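You operate a simulated robot arm through the tools that you are given. There is no shell and no other tool.

You are at the controls of a simulated robot arm. One attempt, no reset.

Task
Run the wiper board's window fully open, then knob and supply off.
Fine: the orange supply knob feeds it; leave the board's other switches as they are; leave the red supply knob.

The check looks at the end state, three seconds after you hand in, the way a careful person would. Anything else that was tipped, shoved, dropped, spilled or broken makes it a failure.

Robot
A 6-joint arm with a four-finger gripper, fixed in place. Base frame: the origin is at the foot of the arm, x ahead of it, y to its left, z up. Lengths are in m, angles in rad, forces in N, time in s.
With the tool pointing down near the work surface it reaches from about 0.42 to 0.92 m from the base axis. Its first joint turns from -2.897 to 2.897 rad. Payload 3.43 kg.
The tool frame sits at the grasp point between the pads (the TCP): z along the fingers, y along the line on which they close. The tips reach 0.03 m beyond it. Largest opening 0.12 m; the body of the gripper starts 0.085 m behind the TCP.
Orientation is that of the tool frame in the base frame, as [roll, pitch, yaw] about the fixed x, y, z axes, in that order (R = Rz(yaw) Ry(pitch) Rx(roll)). With the fingers straight down and closing along the base's y, the tool's x points along the base's -x, its y along +y and its z along -z.

Tools
- The arm moves only by the tool drive_tool. Its argument "rows" is a list that holds one entry, the list of rows, each a list of 7 numbers: the turn, a rotation vector about the tool's x, y, z in rad, then the shift along the tool's x, y, z in m, then the finger opening in m, from 0 to 0.12. In form: [[[rx, ry, rz, tx, ty, tz, hand], ...]]. A call has 1 to 20 rows; each row shifts and turns the commanded pose from where the row before left it, along the tool's axes as they then stand. Rows are played at 5 a second. More than 0.05 m and 0.15 rad between two rows, or a gripper value outside its range, and nothing of the call is played. A pose out of reach is approached as far as the arm can. The call stops where the force on the tool passes 40 N (or 10 N more than at its start, if that is more) or the arm is blocked; 0.2 s more then pass. Each finger halts on what it meets, pressing with about 31 N; the grip force reading is that of the motor and also rises with nothing between the fingers. The clock runs only during rows and for 0.2 s after the last one: add rows that do not move to give the fingers time. The reply holds the time, the measured pose of the TCP, the force on the tool along the base axes, the opening and the grip force, in the units named above and with some noise, with the torque about the TCP (base axes, N m) and any sound that the robot's microphone picked up.
- Cameras (640 x 400 px; columns grow to the right, rows downward): "scene" is fixed at [0.2164, -0.4994, 1.4881]; the picture's right is [0.53, -0.85, 0.00], its down [-0.46, -0.28, -0.84] and it looks along [0.72, 0.45, -0.54] (base axes); focal length 359 px, centre (320, 200). "wrist" rides on the gripper at [0.071, -0.017, -0.121] in the tool frame; the picture's right is [0.23, 0.97, 0.00], its down [-0.81, 0.19, -0.55] and it looks along [-0.54, 0.13, 0.83] (tool axes); focal length 275 px, centre (320, 200). There is no depth. A picture from a camera that has moved, and an enlarged one, comes with that camera's place and axes in the base frame and with its lens. The place of the scene camera against the robot may be out by one fixed shift of up to 0.012 m in any direction.
- snapshot(camera): a new picture of that camera. The clock stands still meanwhile.
- move_column(by): slides the trunk up (or, below 0, down) by that many m; the arm rides with it, the base frame stays. It gives what a move gives, with no picture.
- inspect(camera, box): a new picture of the part [left, top, right, bottom] of that camera's present view, enlarged. The clock stands still meanwhile.
- close_job(): hands the job in; it is judged then, once.

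Nothing tells you positions but the pictures and the camera data. Unless the task says otherwise, let go and move clear before handing in.

The tools are called after "Request:" by a JSON object that holds its "fn" and its "kwargs". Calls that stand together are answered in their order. drive_tool: Moves the arm, as the interface text tells. Its arguments: {"type":"object","properties":{"rows":{"type":"array"}},"required":["rows"]} The other tools are called the same way: move_column (by) slides the trunk up or down; snapshot (camera) takes a picture; inspect (camera, box) takes an enlarged picture of a part of a camera's view; close_job () hands the job in.

At the start:

```text
time: 0.0
tcp_pos: [0.4791, -0.1125, 1.2135]
orientation: [-3.14, 0.0, 3.141]
force: [-0.2, 0.5, -0.1]
moment: [0.03, -0.01, 0.01]
finger_gap: 0.1202
finger_force: 0.1
trunk travel left (down, up): [-0.225, 0.315]
```

scene: 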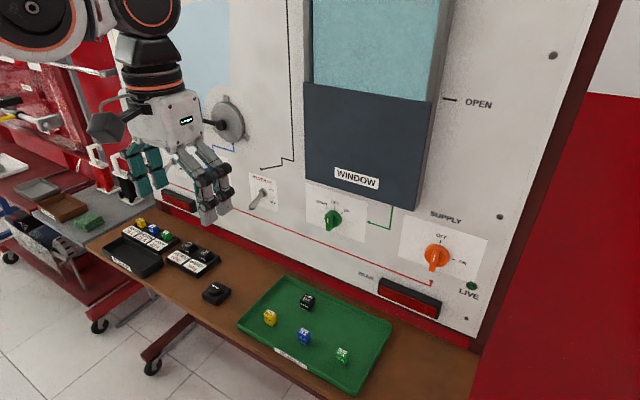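
wrist: 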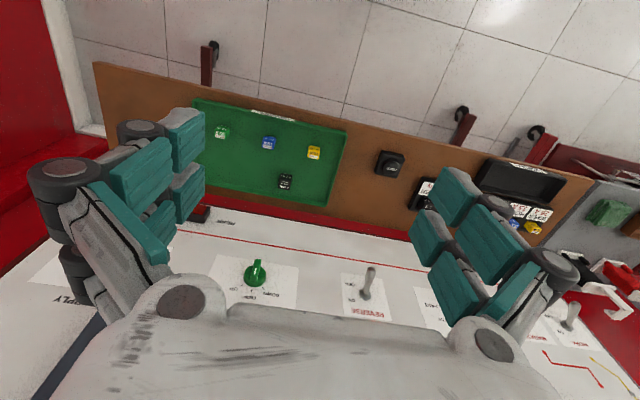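

I see a vertical board with a window, a green knob (DOWN/UP), a reverse toggle switch, an orange supply knob and a LIVE lamp. I'll enlarge the pictures to read the labels before moving.

Request:
{"fn": "inspect", "kwargs": {"camera": "scene", "box": [290, 170, 390, 250]}}

Request:
{"fn": "inspect", "kwargs": {"camera": "scene", "box": [390, 200, 500, 320]}}

Request:
{"fn": "inspect", "kwargs": {"camera": "scene", "box": [140, 140, 300, 250]}}

Request:
{"fn": "inspect", "kwargs": {"camera": "scene", "box": [280, 0, 600, 220]}}

Request:
{"fn": "inspect", "kwargs": {"camera": "wrist", "box": [200, 230, 460, 340]}}

```text
5.00 times, centred on (340, 210) of scene
camera zoom: at [0.2164, -0.4994, 1.4881], right [0.53, -0.85, 0.0], down [-0.46, -0.28, -0.84], along [0.72, 0.45, -0.54], focal length 1796 px, centre (220, 150)
```

zoom: 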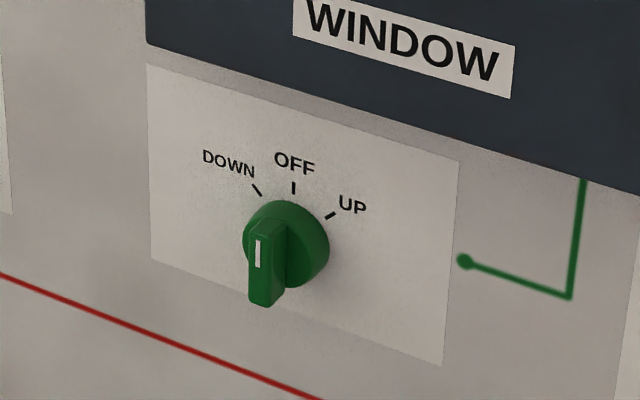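

```text
3.33 times, centred on (445, 260) of scene
camera zoom: at [0.2164, -0.4994, 1.4881], right [0.53, -0.85, 0.0], down [-0.46, -0.28, -0.84], along [0.72, 0.45, -0.54], focal length 1197 px, centre (-97, 0)
```

zoom: 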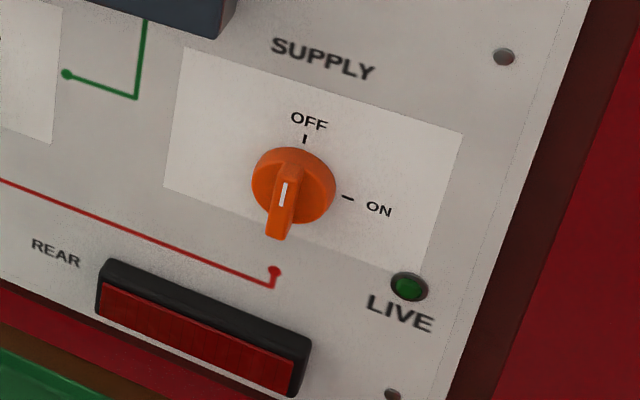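

```text
3.64 times, centred on (220, 195) of scene
camera zoom: at [0.2164, -0.4994, 1.4881], right [0.53, -0.85, 0.0], down [-0.46, -0.28, -0.84], along [0.72, 0.45, -0.54], focal length 1306 px, centre (684, 218)
```

zoom: 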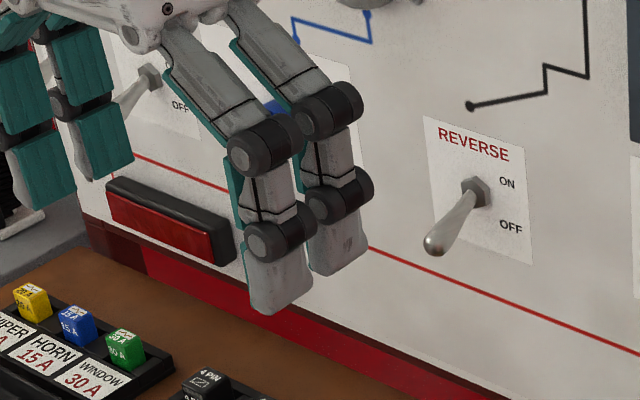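

```text
1.82 times, centred on (440, 110) of scene
camera zoom: at [0.2164, -0.4994, 1.4881], right [0.53, -0.85, 0.0], down [-0.46, -0.28, -0.84], along [0.72, 0.45, -0.54], focal length 653 px, centre (102, 364)
```

zoom: 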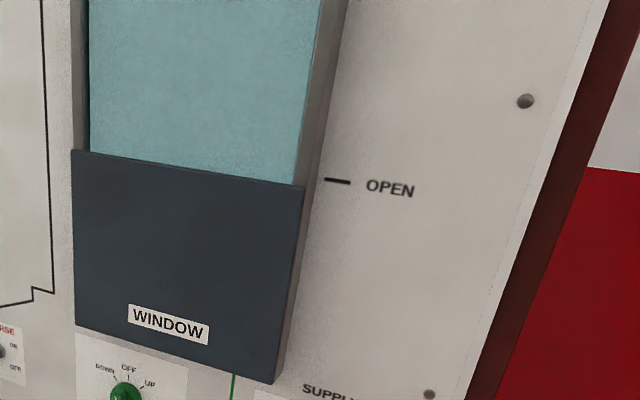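

```text
2.46 times, centred on (330, 285) of wrist
camera zoom: at [0.4079, -0.1281, 1.334], right [-0.23, 0.97, 0.0], down [0.81, 0.19, 0.55], along [0.54, 0.13, -0.83], focal length 678 px, centre (295, -9)
```

zoom: 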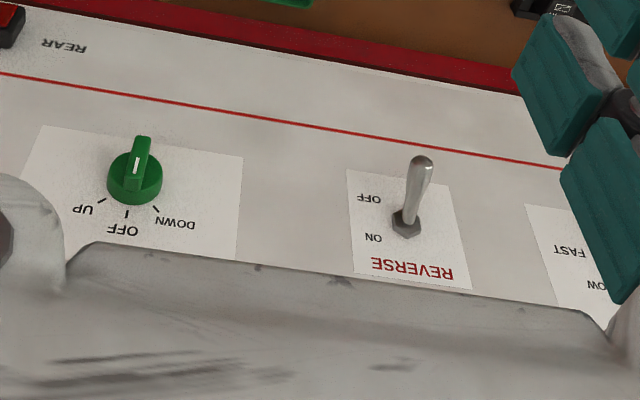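

The scene and wrist views agree: the board is a vertical plane at about x≈0.84. The green knob is near (0.83, -0.15, 0.985) and the orange knob near (0.83, -0.40, 0.985), both pointing at OFF. I'll move forward a little and start pitching the tool to face the board, checking the turn direction first.

Request:
{"fn": "drive_tool", "kwargs": {"rows": [[[0, 0, 0, -0.04, 0, 0, 0.12], [0, 0, 0, -0.04, 0, 0, 0.12], [0, 0, 0, -0.04, 0, 0, 0.12], [0, -0.1428, 0, 0, 0, 0, 0.12], [0, -0.1428, 0, 0, 0, 0, 0.12]]]}}

```text
time: 1.2
tcp_pos: [0.5994, -0.1138, 1.2147]
orientation: [-3.14, 0.288, -3.141]
force: [-0.3, 0.3, -0.6]
moment: [0.01, -0.03, -0.01]
finger_gap: 0.1201
finger_force: 0.0
trunk travel left (down, up): [-0.225, 0.315]
```

The tool z axis is now tilting toward +x, so the direction is right. I'll continue until it's horizontal.

Request:
{"fn": "drive_tool", "kwargs": {"rows": [[[0, -0.1428, 0, 0, 0, 0, 0.12], [0, -0.1428, 0, 0, 0, 0, 0.12], [0, -0.1428, 0, 0, 0, 0, 0.12], [0, -0.1428, 0, 0, 0, 0, 0.12], [0, -0.1428, 0, 0, 0, 0, 0.12], [0, -0.1428, 0, 0, 0, 0, 0.12], [0, -0.1428, 0, 0, 0, 0, 0.12], [0, -0.1428, 0, 0, 0, 0, 0.12], [0, -0.1428, 0, 0, 0, 0, 0.12], [0, 0, 0, 0, 0, 0, 0.12]]]}}

Request:
{"fn": "snapshot", "kwargs": {"camera": "wrist"}}

Request:
{"fn": "snapshot", "kwargs": {"camera": "scene"}}

```text
time: 3.4
tcp_pos: [0.6124, -0.1165, 1.2434]
orientation: [-3.086, 1.569, -3.088]
force: [-0.4, 0.6, -1.0]
moment: [-0.01, 0.0, -0.03]
finger_gap: 0.1201
finger_force: 0.0
out of reach, approached as far as the arm can: row 9
trunk travel left (down, up): [-0.225, 0.315]
```

```text
taken
camera wrist: at [0.4902, -0.1326, 1.172], right [0.0, 0.97, -0.23], down [-0.55, 0.19, 0.81], along [0.83, 0.13, 0.54], focal length 275 px, centre (320, 200)
```

wrist: 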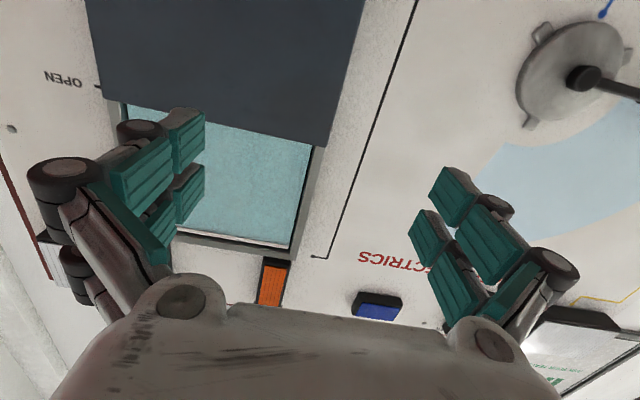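

```text
taken
```

scene: 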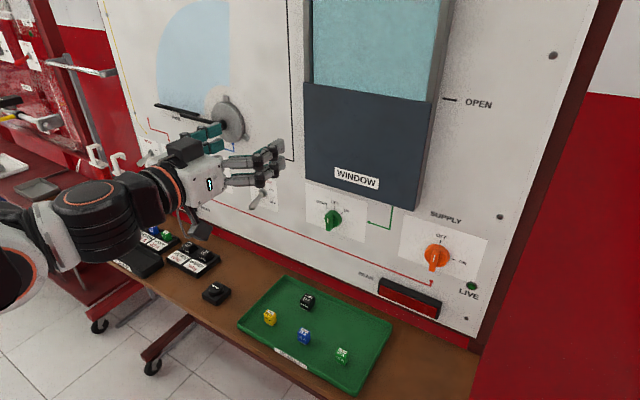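

The wrist picture (upside down from below) shows the glass fully up in its frame, with the OPEN mark at the top of the door panel, so the glass must travel down. REVERSE goes to a separate lamp. I'll now shift right toward the orange knob's column while staying high.

Request:
{"fn": "drive_tool", "kwargs": {"rows": [[[0, 0, 0, 0, 0, 0.04, 0.12], [0, 0, 0, 0, -0.04, 0.02, 0.12], [0, 0, 0, 0.02, -0.04, 0, 0.12], [0, 0, 0, 0.02, -0.04, 0, 0.12], [0, 0, 0, 0.02, -0.04, 0, 0.12], [0, 0, 0, 0.02, -0.04, 0, 0.12], [0, 0, 0, 0.02, -0.04, 0, 0.12], [0, 0, 0, 0, -0.04, 0, 0.12], [0, 0, 0, 0, 0, 0, 0.12]]]}}

Request:
{"fn": "snapshot", "kwargs": {"camera": "scene"}}

Request:
{"fn": "snapshot", "kwargs": {"camera": "wrist"}}

```text
time: 5.4
tcp_pos: [0.6733, -0.3968, 1.1451]
orientation: [-0.608, 1.57, -0.608]
force: [-0.5, -0.9, 0.5]
moment: [0.03, 0.0, 0.06]
finger_gap: 0.1198
finger_force: 0.0
trunk travel left (down, up): [-0.225, 0.315]
```

```text
taken
```

scene: 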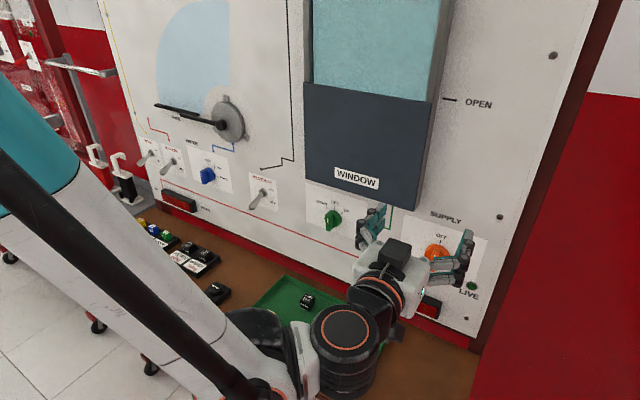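

```text
taken
camera wrist: at [0.5523, -0.4143, 1.0736], right [0.0, 0.97, -0.23], down [-0.55, 0.19, 0.81], along [0.83, 0.13, 0.54], focal length 275 px, centre (320, 200)
```

wrist: 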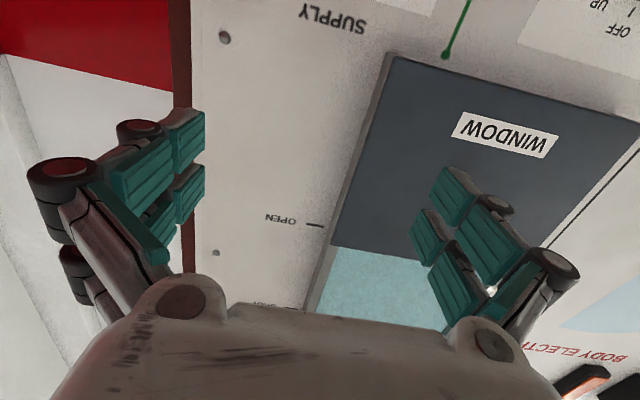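

The arm is now in front of the supply side, with the table top at about z≈0.76 and its front edge near x≈0.58. I'll lower straight down to knob height (z≈0.985), still well short of the board.

Request:
{"fn": "drive_tool", "kwargs": {"rows": [[[0, 0, 0, 0.04, 0, 0, 0.12], [0, 0, 0, 0.04, 0, 0, 0.12], [0, 0, 0, 0.04, 0, 0, 0.12], [0, 0, 0, 0.04, 0, 0, 0.12], [0, 0, 0, 0, 0, 0, 0.12]]]}}

Request:
{"fn": "snapshot", "kwargs": {"camera": "scene"}}

Request:
{"fn": "snapshot", "kwargs": {"camera": "wrist"}}

```text
time: 6.6
tcp_pos: [0.687, -0.4133, 0.9926]
orientation: [2.995, 1.569, 2.996]
force: [0.8, -0.9, -0.6]
moment: [0.0, -0.01, -0.01]
finger_gap: 0.1199
finger_force: 0.1
out of reach, approached as far as the arm can: row 3, 4
trunk travel left (down, up): [-0.225, 0.315]
```

```text
taken
```

scene: 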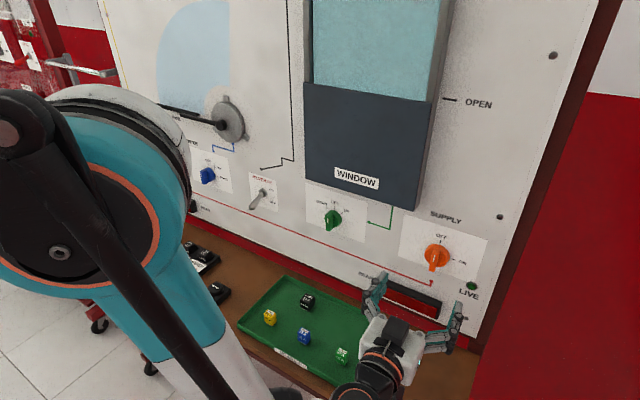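

```text
taken
camera wrist: at [0.5659, -0.4281, 0.9205], right [0.0, 0.97, -0.23], down [-0.55, 0.19, 0.81], along [0.83, 0.13, 0.54], focal length 275 px, centre (320, 200)
```

wrist: 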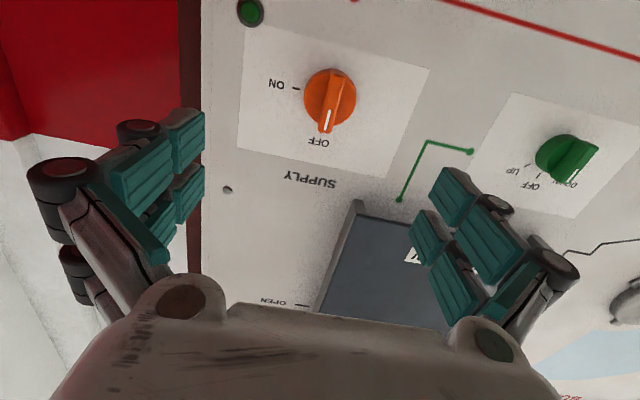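

The hand is level with the orange knob, though the arm reports a near reach limit at this height. I'll enlarge the wrist view to measure both knobs accurately before repositioning with the trunk.

Request:
{"fn": "inspect", "kwargs": {"camera": "wrist", "box": [230, 0, 430, 200]}}

Request:
{"fn": "inspect", "kwargs": {"camera": "wrist", "box": [470, 90, 640, 220]}}

Request:
{"fn": "inspect", "kwargs": {"camera": "scene", "box": [395, 210, 495, 310]}}

```text
2.00 times, centred on (330, 100) of wrist
camera zoom: at [0.5659, -0.4281, 0.9205], right [0.0, 0.97, -0.23], down [-0.55, 0.19, 0.81], along [0.83, 0.13, 0.54], focal length 551 px, centre (300, 400)
```

zoom: 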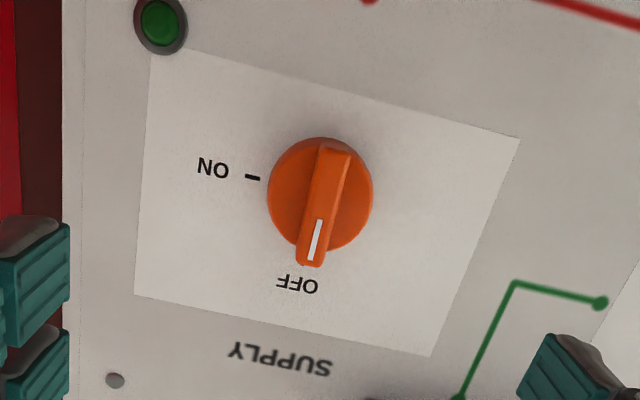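

```text
3.08 times, centred on (555, 155) of wrist
camera zoom: at [0.5659, -0.4281, 0.9205], right [0.0, 0.97, -0.23], down [-0.55, 0.19, 0.81], along [0.83, 0.13, 0.54], focal length 847 px, centre (-403, 338)
```

zoom: 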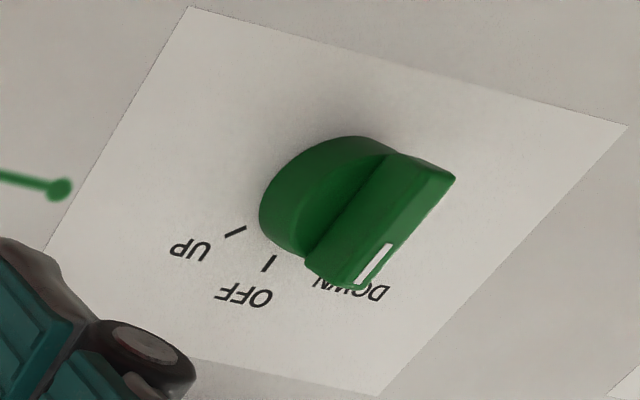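

```text
4.00 times, centred on (445, 260) of scene
camera zoom: at [0.2164, -0.4994, 1.4881], right [0.53, -0.85, 0.0], down [-0.46, -0.28, -0.84], along [0.72, 0.45, -0.54], focal length 1437 px, centre (-180, -40)
```

zoom: 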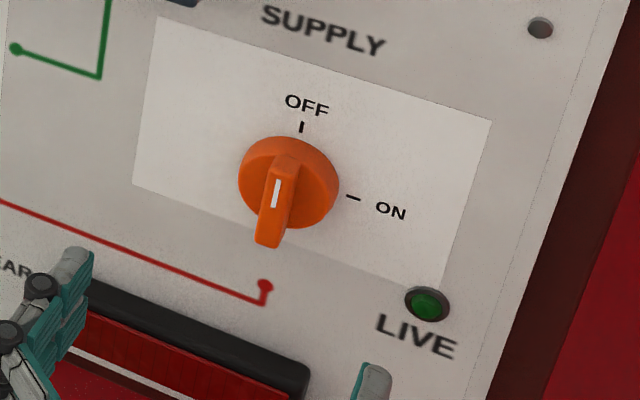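

Using two wrist views, I put the board face at x≈0.840, the orange knob centre at (y≈-0.404, z≈0.981) and the green knob centre at (y≈-0.153, z≈0.981). Both bars are vertical and their front faces are near x≈0.805. I'll raise the hand, then lower the trunk by the same amount so the arm has a more comfortable reach.

Request:
{"fn": "drive_tool", "kwargs": {"rows": [[[0, 0, 0, -0.04, 0, 0, 0.12], [0, 0, 0, -0.04, 0, 0, 0.12], [0, 0, 0, -0.04, 0, 0, 0.12], [0, 0, 0, -0.04, 0, 0, 0.12], [0, 0, 0, 0, 0, 0, 0.12]]]}}

```text
time: 7.8
tcp_pos: [0.6852, -0.4119, 1.1529]
orientation: [3.079, 1.569, 3.078]
force: [0.0, 0.2, 0.0]
moment: [-0.01, 0.03, 0.02]
finger_gap: 0.1198
finger_force: 0.0
trunk travel left (down, up): [-0.225, 0.315]
```

The hand is back up at z≈1.153. I'll lower the trunk in two steps, checking the force after each one.

Request:
{"fn": "move_column", "kwargs": {"by": -0.08}}

Request:
{"fn": "move_column", "kwargs": {"by": -0.08}}

Request:
{"fn": "snapshot", "kwargs": {"camera": "scene"}}

Request:
{"fn": "snapshot", "kwargs": {"camera": "wrist"}}

```text
time: 9.0
tcp_pos: [0.685, -0.4104, 1.0741]
orientation: [2.932, 1.57, 2.928]
force: [0.7, -0.7, 0.0]
moment: [0.02, -0.02, 0.01]
finger_gap: 0.1201
finger_force: 0.0
trunk travel left (down, up): [-0.145, 0.395]
```

```text
time: 10.1
tcp_pos: [0.6856, -0.4117, 0.9936]
orientation: [-0.204, 1.57, -0.204]
force: [-0.1, -0.7, 0.5]
moment: [0.01, 0.0, 0.02]
finger_gap: 0.12
finger_force: 0.1
trunk travel left (down, up): [-0.065, 0.475]
```

```text
taken
```

scene: 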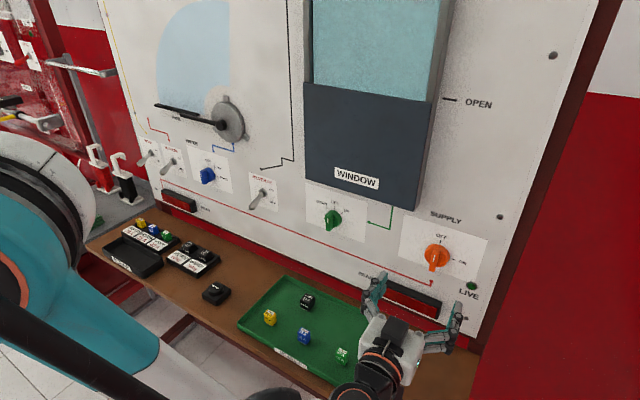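

```text
taken
camera wrist: at [0.5647, -0.4275, 0.9214], right [0.0, 0.97, -0.23], down [-0.55, 0.19, 0.81], along [0.83, 0.13, 0.54], focal length 275 px, centre (320, 200)
```

wrist: 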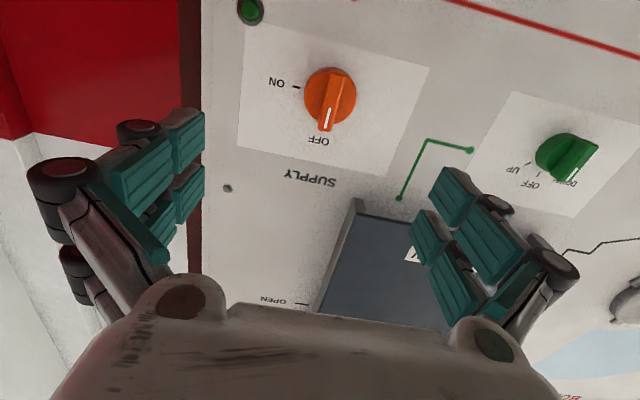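

The trunk is lowered and the hand is at knob height with margin. I'll centre on the orange knob (y -0.404, z 0.981), narrow the fingers to 0.06 and approach to x≈0.745, stopping short of the bar to look.

Request:
{"fn": "drive_tool", "kwargs": {"rows": [[[0, 0, 0, 0.012, 0.0077, 0, 0.06], [0, 0, 0, 0, 0, 0.03, 0.06], [0, 0, 0, 0, 0, 0.03, 0.06], [0, 0, 0, 0, 0, 0, 0.06]]]}}

Request:
{"fn": "snapshot", "kwargs": {"camera": "wrist"}}

Request:
{"fn": "inspect", "kwargs": {"camera": "scene", "box": [370, 200, 500, 330]}}

```text
time: 11.1
tcp_pos: [0.7457, -0.403, 0.9814]
orientation: [-0.069, 1.57, -0.069]
force: [-1.1, 0.5, 0.4]
moment: [-0.02, -0.03, 0.05]
finger_gap: 0.06
finger_force: 0.2
trunk travel left (down, up): [-0.065, 0.475]
```

```text
taken
camera wrist: at [0.6251, -0.4193, 0.9098], right [0.0, 0.97, -0.23], down [-0.55, 0.19, 0.81], along [0.83, 0.13, 0.54], focal length 275 px, centre (320, 200)
```

wrist: 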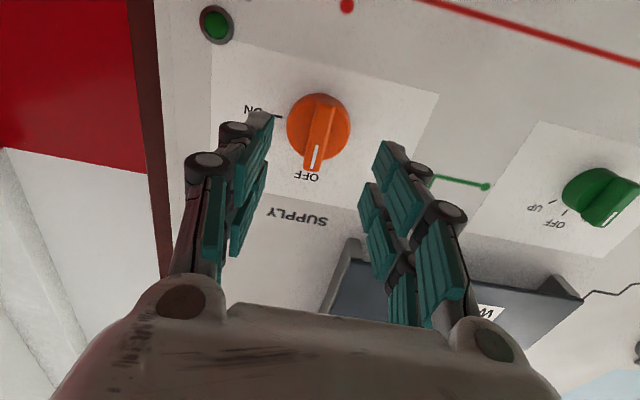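

```text
3.08 times, centred on (435, 265) of scene
camera zoom: at [0.2164, -0.4994, 1.4881], right [0.53, -0.85, 0.0], down [-0.46, -0.28, -0.84], along [0.72, 0.45, -0.54], focal length 1105 px, centre (-34, 0)
```

zoom: 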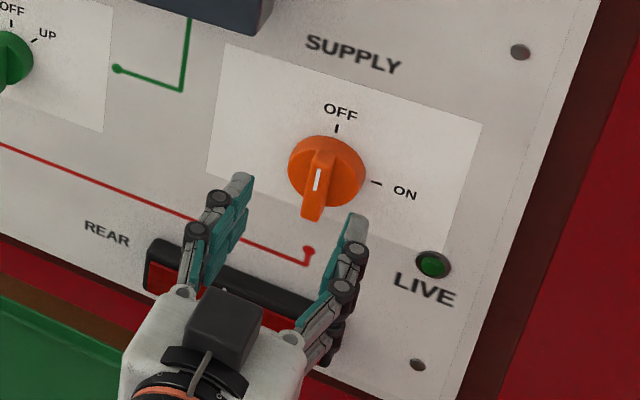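

The bar lies midway between the fingers, as computed. I'll advance to x≈0.78 so the tips come just past the bar's front, then look again.

Request:
{"fn": "drive_tool", "kwargs": {"rows": [[[0, 0, 0, 0, 0, 0.015, 0.06], [0, 0, 0, 0, 0, 0.01, 0.06], [0, 0, 0, 0, 0, 0.01, 0.06], [0, 0, 0, 0, 0, 0, 0.06]]]}}

Request:
{"fn": "inspect", "kwargs": {"camera": "wrist", "box": [220, 60, 440, 260]}}

Request:
{"fn": "inspect", "kwargs": {"camera": "scene", "box": [390, 210, 490, 310]}}

```text
time: 12.1
tcp_pos: [0.7818, -0.4042, 0.9813]
orientation: [3.012, 1.57, 3.011]
force: [1.3, 0.3, -0.1]
moment: [-0.01, -0.01, 0.0]
finger_gap: 0.06
finger_force: 0.0
trunk travel left (down, up): [-0.065, 0.475]
```

```text
2.00 times, centred on (330, 160) of wrist
camera zoom: at [0.6605, -0.4195, 0.9091], right [0.0, 0.97, -0.23], down [-0.55, 0.19, 0.81], along [0.83, 0.13, 0.54], focal length 551 px, centre (300, 280)
```

zoom: 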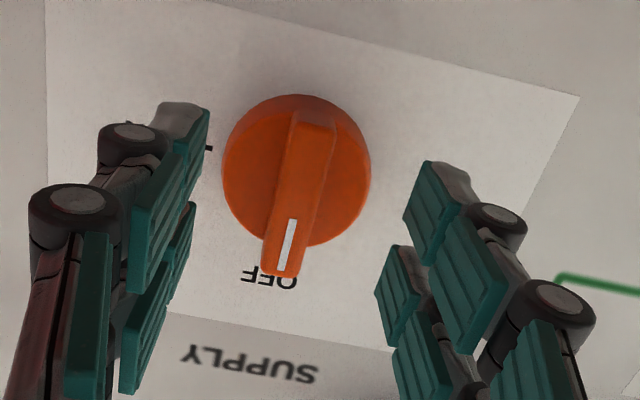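

```text
4.00 times, centred on (440, 260) of scene
camera zoom: at [0.2164, -0.4994, 1.4881], right [0.53, -0.85, 0.0], down [-0.46, -0.28, -0.84], along [0.72, 0.45, -0.54], focal length 1437 px, centre (-160, -40)
```

zoom: 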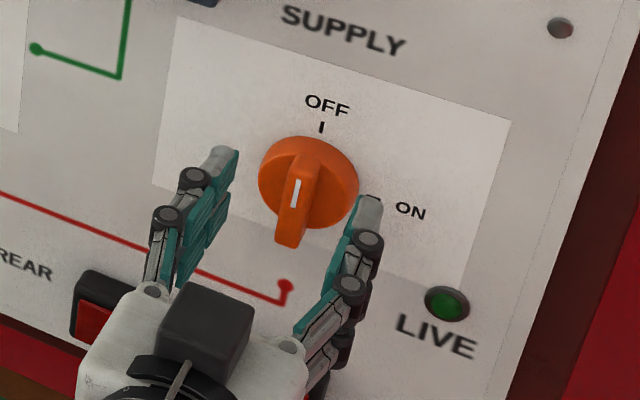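

The knob's bar front works out at x≈0.81, so the tips have only just reached it. I'll narrow to 0.036, which clears the bar but is inside the disc, and ease in a few millimetres watching for contact force.

Request:
{"fn": "drive_tool", "kwargs": {"rows": [[[0, 0, 0, 0, 0, 0, 0.036], [0, 0, 0, 0, 0, 0, 0.036], [0, 0, 0, 0, 0, 0.003, 0.036], [0, 0, 0, 0, 0, 0.002, 0.036], [0, 0, 0, 0, 0, 0, 0.036]]]}}

Request:
{"fn": "inspect", "kwargs": {"camera": "wrist", "box": [220, 60, 440, 260]}}

Request:
{"fn": "inspect", "kwargs": {"camera": "scene", "box": [410, 220, 480, 290]}}

```text
time: 13.3
tcp_pos: [0.7857, -0.4035, 0.9812]
orientation: [-0.147, 1.57, -0.147]
force: [-0.1, -0.1, 0.1]
moment: [0.0, 0.01, 0.01]
finger_gap: 0.0361
finger_force: 0.1
trunk travel left (down, up): [-0.065, 0.475]
```

```text
2.00 times, centred on (330, 160) of wrist
camera zoom: at [0.665, -0.4197, 0.9094], right [0.0, 0.97, -0.23], down [-0.55, 0.19, 0.81], along [0.83, 0.13, 0.54], focal length 551 px, centre (300, 280)
```

zoom: 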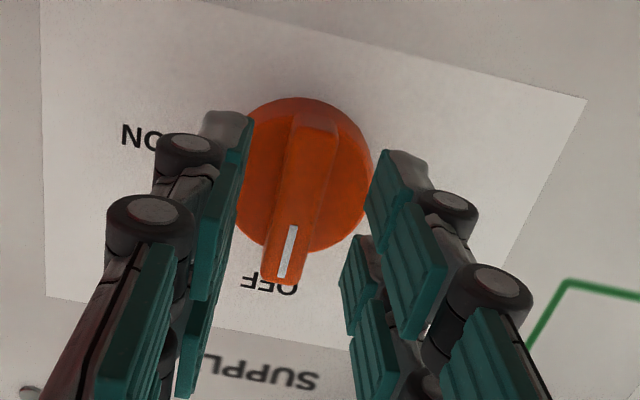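

```text
5.71 times, centred on (445, 255) of scene
camera zoom: at [0.2164, -0.4994, 1.4881], right [0.53, -0.85, 0.0], down [-0.46, -0.28, -0.84], along [0.72, 0.45, -0.54], focal length 2052 px, centre (-394, -114)
```

zoom: 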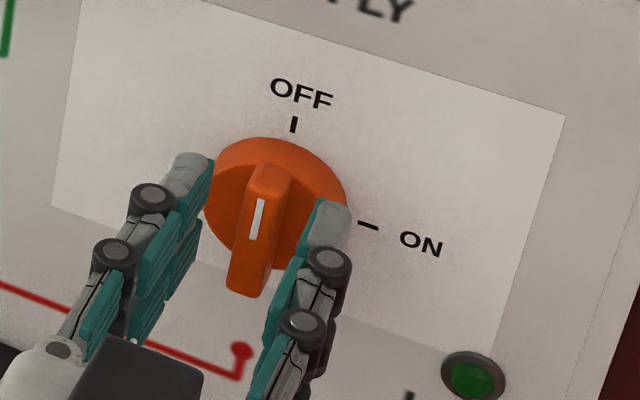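

No contact yet and the bar is neatly straddled. I'll ease in another few millimetres.

Request:
{"fn": "drive_tool", "kwargs": {"rows": [[[0, 0, 0, 0, 0, 0.002, 0.036], [0, 0, 0, 0, 0, 0.002, 0.036], [0, 0, 0, 0, 0, 0, 0.036]]]}}

```text
time: 14.1
tcp_pos: [0.7903, -0.4036, 0.9806]
orientation: [3.019, 1.571, 3.017]
force: [-0.2, -0.1, 0.4]
moment: [0.0, -0.01, 0.02]
finger_gap: 0.0362
finger_force: 0.1
trunk travel left (down, up): [-0.065, 0.475]
```

Tips are about 10 mm past the bar's front with no disc contact, which is enough to grip. I'll close the fingers on the bar.

Request:
{"fn": "drive_tool", "kwargs": {"rows": [[[0, 0, 0, 0, 0, 0, 0.0], [0, 0, 0, 0, 0, 0, 0.0], [0, 0, 0, 0, 0, 0, 0.0]]]}}

Request:
{"fn": "inspect", "kwargs": {"camera": "scene", "box": [410, 220, 480, 290]}}

Request:
{"fn": "inspect", "kwargs": {"camera": "wrist", "box": [220, 60, 440, 260]}}

```text
time: 14.9
tcp_pos: [0.7901, -0.4051, 0.9813]
orientation: [-0.946, 1.57, -0.948]
force: [4.2, -7.3, 5.0]
moment: [-0.01, 0.13, -0.21]
finger_gap: 0.0131
finger_force: 45.1
trunk travel left (down, up): [-0.065, 0.475]
```

```text
5.71 times, centred on (445, 255) of scene
camera zoom: at [0.2164, -0.4994, 1.4881], right [0.53, -0.85, 0.0], down [-0.46, -0.28, -0.84], along [0.72, 0.45, -0.54], focal length 2052 px, centre (-394, -114)
```

zoom: 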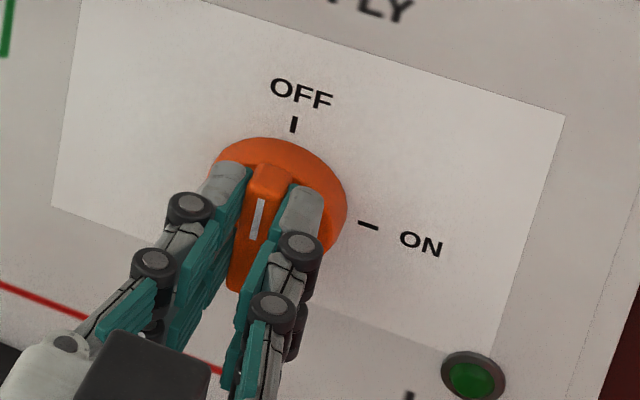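

```text
2.00 times, centred on (330, 160) of wrist
camera zoom: at [0.6688, -0.4207, 0.9093], right [0.0, 0.97, -0.23], down [-0.55, 0.19, 0.81], along [0.83, 0.13, 0.54], focal length 551 px, centre (300, 280)
```

zoom: 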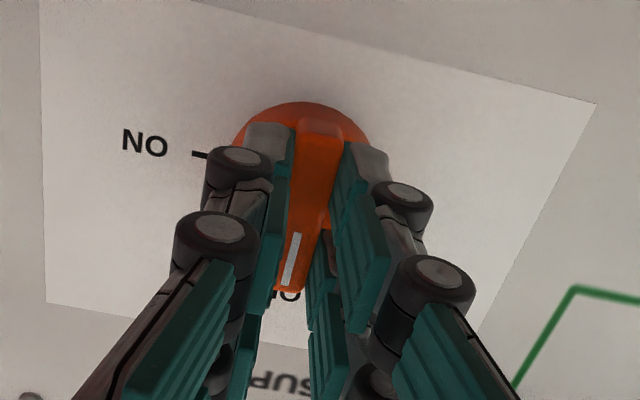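

The bar is firmly gripped (gap 13 mm); a small sideways force says it's centred about 1.5 mm to the right of my command. I'll correct that and begin turning clockwise toward ON, checking after the first part.

Request:
{"fn": "drive_tool", "kwargs": {"rows": [[[0, 0, 0, 0, -0.0015, 0, 0.0], [0, 0, 0.1, 0, 0, 0, 0.0], [0, 0, 0.1, 0, 0, 0, 0.0], [0, 0, 0.1, 0, 0, 0, 0.0], [0, 0, 0, 0, 0, 0, 0.0]]]}}

Request:
{"fn": "inspect", "kwargs": {"camera": "scene", "box": [410, 220, 480, 290]}}

```text
time: 16.1
tcp_pos: [0.7888, -0.4057, 0.9807]
orientation: [1.571, 1.27, 1.57]
force: [3.1, -2.9, 5.2]
moment: [-0.02, 0.2, 0.09]
finger_gap: 0.0129
finger_force: 44.7
trunk travel left (down, up): [-0.065, 0.475]
```

```text
5.71 times, centred on (445, 255) of scene
camera zoom: at [0.2164, -0.4994, 1.4881], right [0.53, -0.85, 0.0], down [-0.46, -0.28, -0.84], along [0.72, 0.45, -0.54], focal length 2052 px, centre (-394, -114)
```

zoom: 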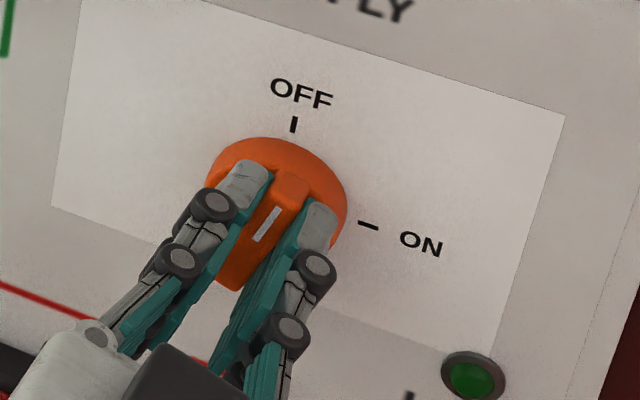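

The knob is turning clockwise with the tool at low force. I'll continue.

Request:
{"fn": "drive_tool", "kwargs": {"rows": [[[0, 0, 0.12, 0, 0, 0, 0.0], [0, 0, 0.12, 0, 0, 0, 0.0], [0, 0, 0.12, 0, 0, 0, 0.0], [0, 0, 0.12, 0, 0, 0, 0.0], [0, 0, 0.12, 0, 0, 0, 0.0], [0, 0, 0, 0, 0, 0, 0.0]]]}}

```text
time: 17.5
tcp_pos: [0.7895, -0.4062, 0.9809]
orientation: [1.571, 0.668, 1.572]
force: [7.8, -5.5, 6.1]
moment: [0.03, -0.58, -0.7]
finger_gap: 0.0128
finger_force: 44.6
trunk travel left (down, up): [-0.065, 0.475]
```

It has turned 0.9 rad with forces still small. I'll turn the remaining 0.67 rad.

Request:
{"fn": "drive_tool", "kwargs": {"rows": [[[0, 0, 0.112, 0, 0, 0, 0.0], [0, 0, 0.112, 0, 0, 0, 0.0], [0, 0, 0.112, 0, 0, 0, 0.0], [0, 0, 0.112, 0, 0, 0, 0.0], [0, 0, 0.112, 0, 0, 0, 0.0], [0, 0, 0.11, 0, 0, 0, 0.0], [0, 0, 0, 0, 0, 0, 0.0]]]}}

Request:
{"fn": "inspect", "kwargs": {"camera": "scene", "box": [400, 210, 490, 300]}}

Request:
{"fn": "snapshot", "kwargs": {"camera": "scene"}}

```text
time: 19.1
tcp_pos: [0.7892, -0.4059, 0.9792]
orientation: [1.57, -0.002, 1.57]
force: [-3.8, -6.5, -3.7]
moment: [-0.08, 0.13, 0.94]
finger_gap: 0.0131
finger_force: 45.2
trunk travel left (down, up): [-0.065, 0.475]
```

```text
4.44 times, centred on (445, 255) of scene
camera zoom: at [0.2164, -0.4994, 1.4881], right [0.53, -0.85, 0.0], down [-0.46, -0.28, -0.84], along [0.72, 0.45, -0.54], focal length 1596 px, centre (-236, -44)
```

zoom: 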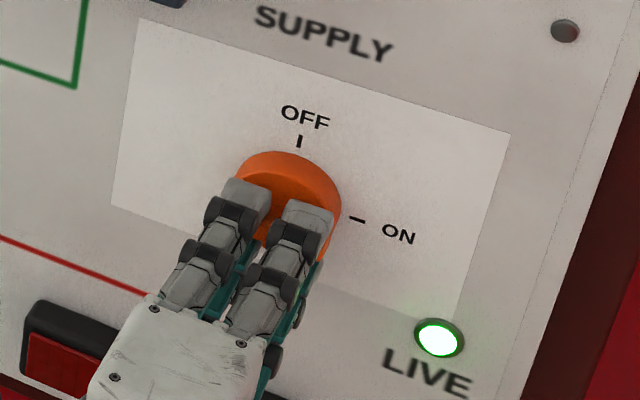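

```text
taken
```

scene: 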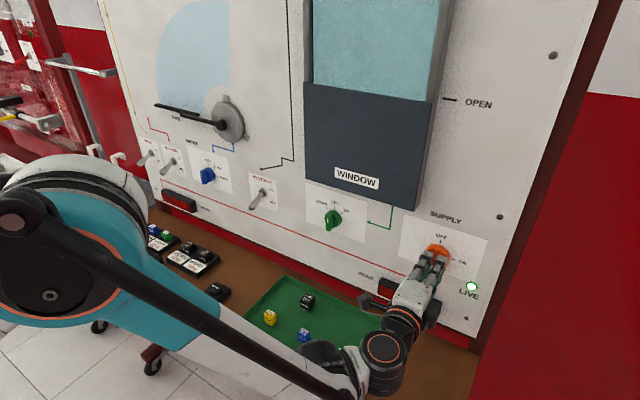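

The LIVE lamp is lit, so the supply is on. I'll release, back straight out and confirm the knob stays at ON.

Request:
{"fn": "drive_tool", "kwargs": {"rows": [[[0, 0, 0, 0, 0, 0, 0.036], [0, 0, 0, 0, 0, 0, 0.036], [0, 0, 0, 0, 0, -0.015, 0.036], [0, 0, 0, 0, 0, -0.03, 0.036], [0, 0, 0, 0, 0, -0.03, 0.036], [0, 0, 0, 0, 0, 0, 0.036]]]}}

Request:
{"fn": "inspect", "kwargs": {"camera": "scene", "box": [400, 210, 490, 300]}}

Request:
{"fn": "snapshot", "kwargs": {"camera": "wrist"}}

```text
time: 20.5
tcp_pos: [0.7134, -0.4058, 0.981]
orientation: [1.572, 0.001, 1.572]
force: [0.8, -0.6, -0.4]
moment: [-0.01, 0.02, 0.03]
finger_gap: 0.0363
finger_force: 0.1
trunk travel left (down, up): [-0.065, 0.475]
```

```text
4.44 times, centred on (445, 255) of scene
camera zoom: at [0.2164, -0.4994, 1.4881], right [0.53, -0.85, 0.0], down [-0.46, -0.28, -0.84], along [0.72, 0.45, -0.54], focal length 1596 px, centre (-236, -44)
```

zoom: 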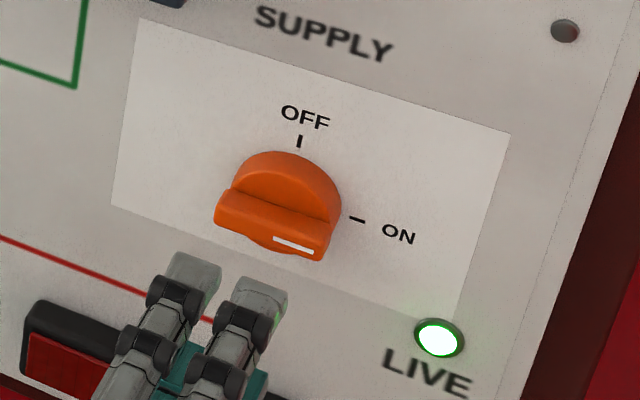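

```text
taken
camera wrist: at [0.5934, -0.333, 0.9633], right [0.0, 0.23, 0.97], down [-0.55, -0.81, 0.19], along [0.83, -0.54, 0.13], focal length 275 px, centre (320, 200)
```

wrist: 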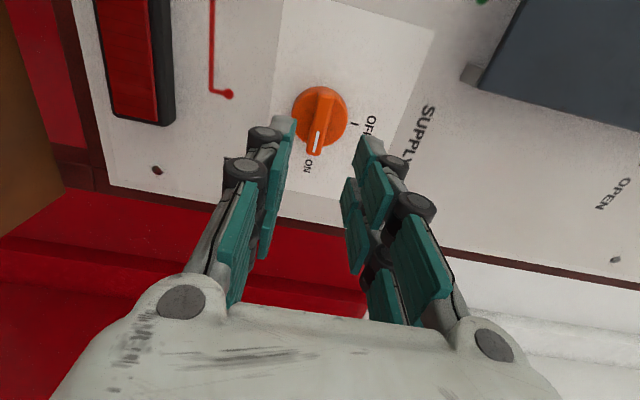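

The orange bar's mark points to ON and it holds. I'll roll the tool back to its original roll, then move left to the green knob's column.

Request:
{"fn": "drive_tool", "kwargs": {"rows": [[[0, 0, -0.1428, 0, 0, 0, 0.06], [0, 0, -0.1428, 0, 0, 0, 0.06], [0, 0, -0.1428, 0, 0, 0, 0.06], [0, 0, -0.1428, 0, 0, 0, 0.06], [0, 0, -0.1428, 0, 0, 0, 0.06], [0, 0, -0.1428, 0, 0, 0, 0.06], [0, 0, -0.1428, 0, 0, 0, 0.06], [0, 0, -0.1428, 0, 0, 0, 0.06], [0, 0, -0.1428, 0, 0, 0, 0.06], [0, 0, -0.1428, 0, 0, 0, 0.06], [0, 0, -0.1428, 0, 0, 0, 0.06], [0, 0, 0, 0, 0, 0, 0.06]]]}}

Request:
{"fn": "drive_tool", "kwargs": {"rows": [[[0, 0, 0, 0, 0.04, 0, 0.06], [0, 0, 0, 0, 0.04, 0, 0.06], [0, 0, 0, 0, 0.04, 0, 0.06], [0, 0, 0, 0, 0.04, 0, 0.06], [0, 0, 0, 0, 0.04, 0, 0.06], [0, 0, 0, 0, 0.04, 0, 0.06], [0, 0, 0, 0, 0.012, 0, 0.06], [0, 0, 0, 0, 0, 0, 0.06]]]}}

Request:
{"fn": "snapshot", "kwargs": {"camera": "scene"}}

Request:
{"fn": "snapshot", "kwargs": {"camera": "wrist"}}

```text
time: 23.1
tcp_pos: [0.7141, -0.4046, 0.9822]
orientation: [-1.957, 1.568, -1.958]
force: [0.5, -0.8, -0.3]
moment: [-0.05, 0.05, 0.0]
finger_gap: 0.06
finger_force: 0.0
trunk travel left (down, up): [-0.065, 0.475]
```

```text
time: 24.9
tcp_pos: [0.7301, -0.1585, 0.9975]
orientation: [3.041, 1.569, 3.042]
force: [-0.1, 0.2, 0.0]
moment: [-0.02, 0.02, -0.02]
finger_gap: 0.0598
finger_force: 0.0
out of reach, approached as far as the arm can: row 5, 6, 7
trunk travel left (down, up): [-0.065, 0.475]
```

```text
taken
```

scene: 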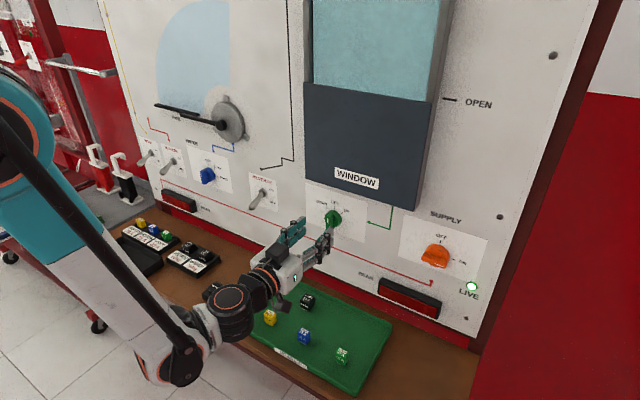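

```text
taken
camera wrist: at [0.6093, -0.1747, 0.925], right [0.0, 0.97, -0.23], down [-0.55, 0.19, 0.81], along [0.83, 0.13, 0.54], focal length 275 px, centre (320, 200)
```

wrist: 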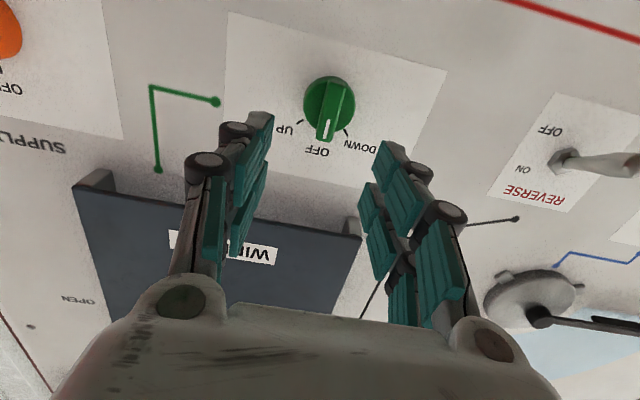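

The LIVE lamp is on and the hand faces the green knob, though slightly clamped by the near-reach limit. I'll go forward a little, then correct height and sideways, and measure the knob close up.

Request:
{"fn": "drive_tool", "kwargs": {"rows": [[[0, 0, 0, 0, 0, 0.02, 0.06], [0, 0, 0, 0.016, 0.0055, 0, 0.06], [0, 0, 0, 0, 0, 0, 0.06]]]}}

Request:
{"fn": "inspect", "kwargs": {"camera": "wrist", "box": [220, 60, 440, 260]}}

Request:
{"fn": "inspect", "kwargs": {"camera": "scene", "box": [280, 160, 400, 280]}}

```text
time: 25.7
tcp_pos: [0.7499, -0.1538, 0.9808]
orientation: [-0.155, 1.571, -0.158]
force: [0.8, 0.1, -0.6]
moment: [-0.02, 0.0, 0.04]
finger_gap: 0.06
finger_force: 0.1
trunk travel left (down, up): [-0.065, 0.475]
```

```text
2.00 times, centred on (330, 160) of wrist
camera zoom: at [0.6288, -0.1703, 0.9089], right [0.0, 0.97, -0.23], down [-0.55, 0.19, 0.81], along [0.83, 0.13, 0.54], focal length 551 px, centre (300, 280)
```

zoom: 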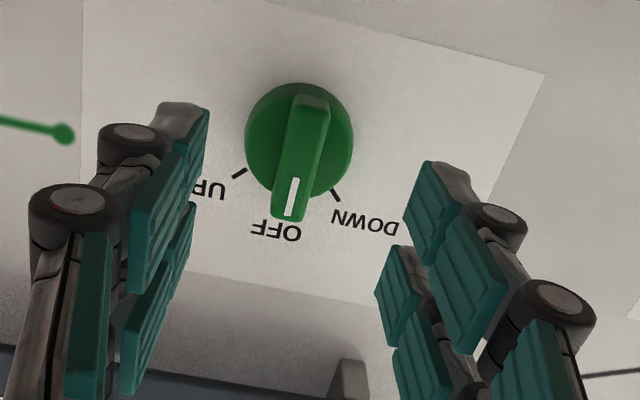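

```text
3.33 times, centred on (340, 220) of scene
camera zoom: at [0.2164, -0.4994, 1.4881], right [0.53, -0.85, 0.0], down [-0.46, -0.28, -0.84], along [0.72, 0.45, -0.54], focal length 1197 px, centre (253, 133)
```

zoom: 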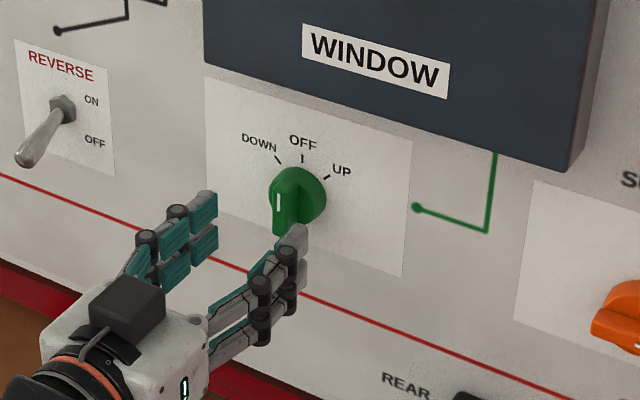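

The knob centre comes out at (y -0.153, z 0.981), and I'm aligned with it. I'll narrow to 0.03 and advance to x≈0.783, then look.

Request:
{"fn": "drive_tool", "kwargs": {"rows": [[[0, 0, 0, 0, 0, 0, 0.03], [0, 0, 0, 0, 0, 0.015, 0.03], [0, 0, 0, 0, 0, 0.01, 0.03], [0, 0, 0, 0, 0, 0.005, 0.03], [0, 0, 0, 0, 0, 0.003, 0.03], [0, 0, 0, 0, 0, 0, 0.03]]]}}

Request:
{"fn": "inspect", "kwargs": {"camera": "wrist", "box": [220, 60, 440, 260]}}

Request:
{"fn": "inspect", "kwargs": {"camera": "scene", "box": [300, 180, 370, 250]}}

```text
time: 27.1
tcp_pos: [0.7828, -0.1565, 0.9801]
orientation: [-0.282, 1.57, -0.284]
force: [-0.8, -0.3, 0.1]
moment: [0.0, 0.01, 0.01]
finger_gap: 0.0302
finger_force: 0.1
trunk travel left (down, up): [-0.065, 0.475]
```

```text
2.00 times, centred on (330, 160) of wrist
camera zoom: at [0.6617, -0.1705, 0.9083], right [0.0, 0.97, -0.23], down [-0.55, 0.19, 0.81], along [0.83, 0.13, 0.54], focal length 551 px, centre (300, 280)
```

zoom: 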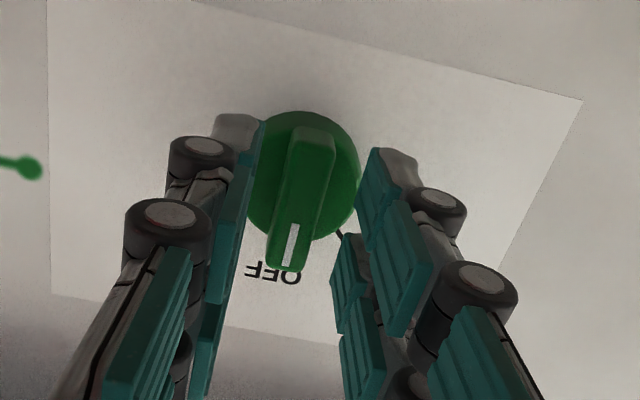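

```text
5.71 times, centred on (335, 215) of scene
camera zoom: at [0.2164, -0.4994, 1.4881], right [0.53, -0.85, 0.0], down [-0.46, -0.28, -0.84], along [0.72, 0.45, -0.54], focal length 2052 px, centre (234, 114)
```

zoom: 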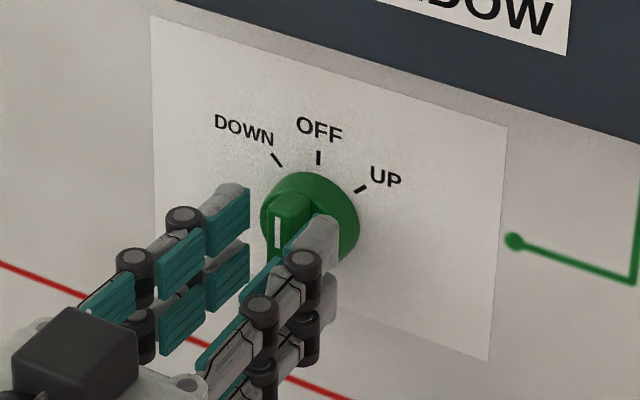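

The bar sits between the fingers with no contact. I'll ease in another 7 mm, the same depth as on the orange knob, then close.

Request:
{"fn": "drive_tool", "kwargs": {"rows": [[[0, 0, 0, 0, 0, 0.003, 0.03], [0, 0, 0, 0, 0, 0.002, 0.03], [0, 0, 0, 0, 0, 0.002, 0.03], [0, 0, 0, 0, 0, 0, 0.03]]]}}

```text
time: 28.1
tcp_pos: [0.7895, -0.1543, 0.9802]
orientation: [-0.241, 1.57, -0.24]
force: [-0.3, 0.6, -0.1]
moment: [0.01, -0.01, 0.01]
finger_gap: 0.0302
finger_force: 0.1
trunk travel left (down, up): [-0.065, 0.475]
```

There's no contact with the disc. I'll close on the bar and check the grip.

Request:
{"fn": "drive_tool", "kwargs": {"rows": [[[0, 0, 0, 0, 0, 0, 0.0], [0, 0, 0, 0, 0, 0, 0.0], [0, 0, 0, 0, 0, 0, 0.0]]]}}

Request:
{"fn": "inspect", "kwargs": {"camera": "scene", "box": [300, 180, 370, 250]}}

Request:
{"fn": "inspect", "kwargs": {"camera": "wrist", "box": [220, 60, 440, 260]}}

Request:
{"fn": "inspect", "kwargs": {"camera": "scene", "box": [290, 0, 510, 140]}}

```text
time: 28.9
tcp_pos: [0.7889, -0.1557, 0.9813]
orientation: [-0.779, 1.571, -0.778]
force: [2.8, -5.4, 2.5]
moment: [-0.01, -0.03, -0.17]
finger_gap: 0.0129
finger_force: 45.4
trunk travel left (down, up): [-0.065, 0.475]
```

```text
5.71 times, centred on (335, 215) of scene
camera zoom: at [0.2164, -0.4994, 1.4881], right [0.53, -0.85, 0.0], down [-0.46, -0.28, -0.84], along [0.72, 0.45, -0.54], focal length 2052 px, centre (234, 114)
```

zoom: 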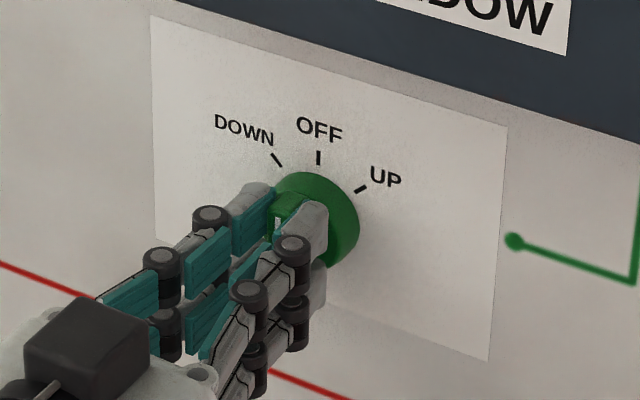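

```text
2.00 times, centred on (330, 160) of wrist
camera zoom: at [0.6683, -0.1708, 0.9088], right [0.0, 0.97, -0.23], down [-0.55, 0.19, 0.81], along [0.83, 0.13, 0.54], focal length 551 px, centre (300, 280)
```

zoom: 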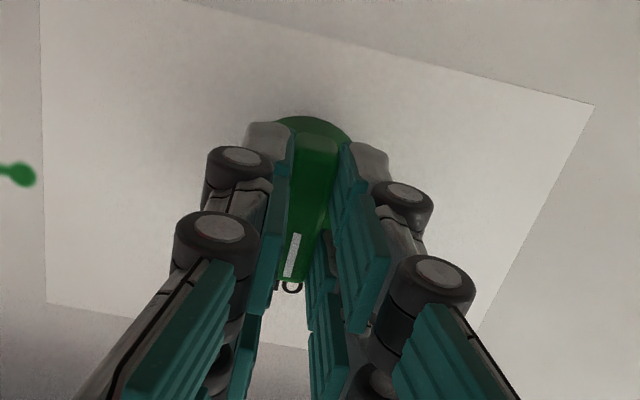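

```text
2.86 times, centred on (400, 70) of scene
camera zoom: at [0.2164, -0.4994, 1.4881], right [0.53, -0.85, 0.0], down [-0.46, -0.28, -0.84], along [0.72, 0.45, -0.54], focal length 1026 px, centre (91, 571)
```

zoom: 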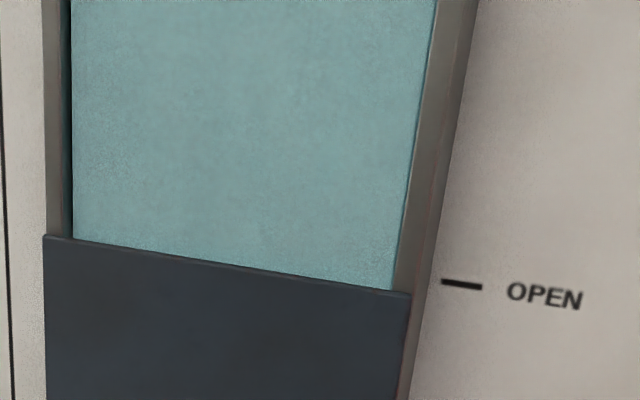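

The bar is gripped at OFF with the glass still fully up. I'll turn it 45° counter-clockwise to DOWN and immediately check how the glass moves.

Request:
{"fn": "drive_tool", "kwargs": {"rows": [[[0, 0, 0, 0, -0.001, 0, 0.0], [0, 0, -0.131, 0, 0, 0, 0.0], [0, 0, -0.131, 0, 0, 0, 0.0], [0, 0, -0.131, 0, 0, 0, 0.0], [0, 0, -0.131, 0, 0, 0, 0.0], [0, 0, -0.131, 0, 0, 0, 0.0], [0, 0, -0.131, 0, 0, 0, 0.0]]]}}

Request:
{"fn": "snapshot", "kwargs": {"camera": "scene"}}

Request:
{"fn": "snapshot", "kwargs": {"camera": "wrist"}}

```text
time: 30.5
tcp_pos: [0.789, -0.1541, 0.9809]
orientation: [-1.571, 0.781, -1.571]
force: [-7.3, 3.3, -2.7]
moment: [0.16, 0.99, -0.82]
finger_gap: 0.0129
finger_force: 44.7
trunk travel left (down, up): [-0.065, 0.475]
```

```text
taken
```

scene: 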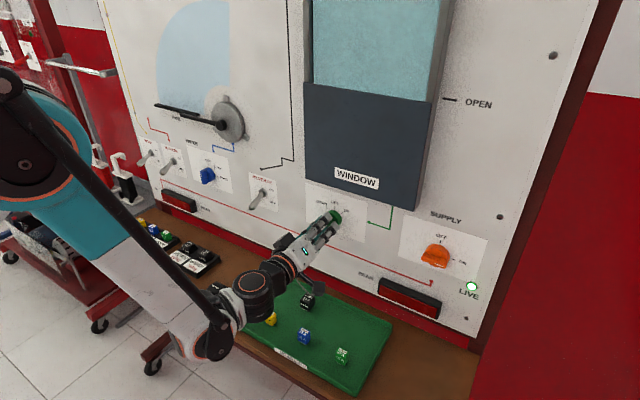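

```text
taken
camera wrist: at [0.6684, -0.2163, 0.9417], right [0.0, 0.52, -0.85], down [-0.55, 0.71, 0.44], along [0.83, 0.47, 0.29], focal length 275 px, centre (320, 200)
```

wrist: 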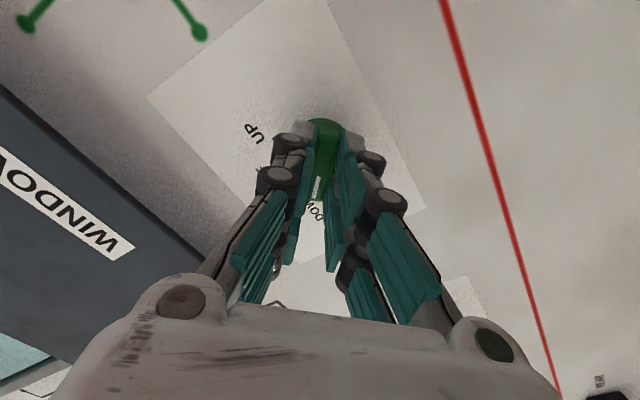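

The knob is at DOWN and held; the glass top is still above the scene picture. I'll let a second pass and look for motion.

Request:
{"fn": "drive_tool", "kwargs": {"rows": [[[0, 0, 0, 0, 0, 0, 0.0], [0, 0, 0, 0, 0, 0, 0.0], [0, 0, 0, 0, 0, 0, 0.0], [0, 0, 0, 0, 0, 0, 0.0]]]}}

Request:
{"fn": "snapshot", "kwargs": {"camera": "scene"}}

Request:
{"fn": "snapshot", "kwargs": {"camera": "wrist"}}

```text
time: 31.5
tcp_pos: [0.7894, -0.1549, 0.9802]
orientation: [-1.571, 0.784, -1.572]
force: [-13.7, 4.6, -9.7]
moment: [0.06, 0.26, 0.19]
finger_gap: 0.0128
finger_force: 45.3
trunk travel left (down, up): [-0.065, 0.475]
```

```text
taken
```

scene: 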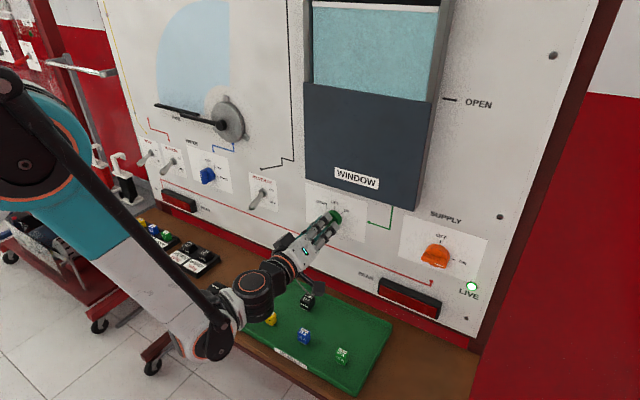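

```text
taken
camera wrist: at [0.6684, -0.2163, 0.9415], right [0.0, 0.52, -0.85], down [-0.55, 0.71, 0.44], along [0.83, 0.47, 0.29], focal length 275 px, centre (320, 200)
```

wrist: 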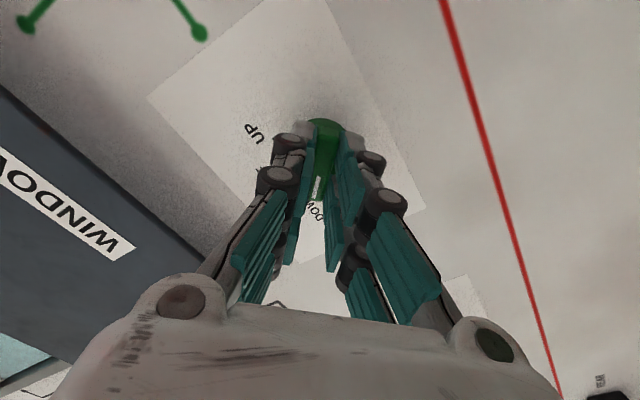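

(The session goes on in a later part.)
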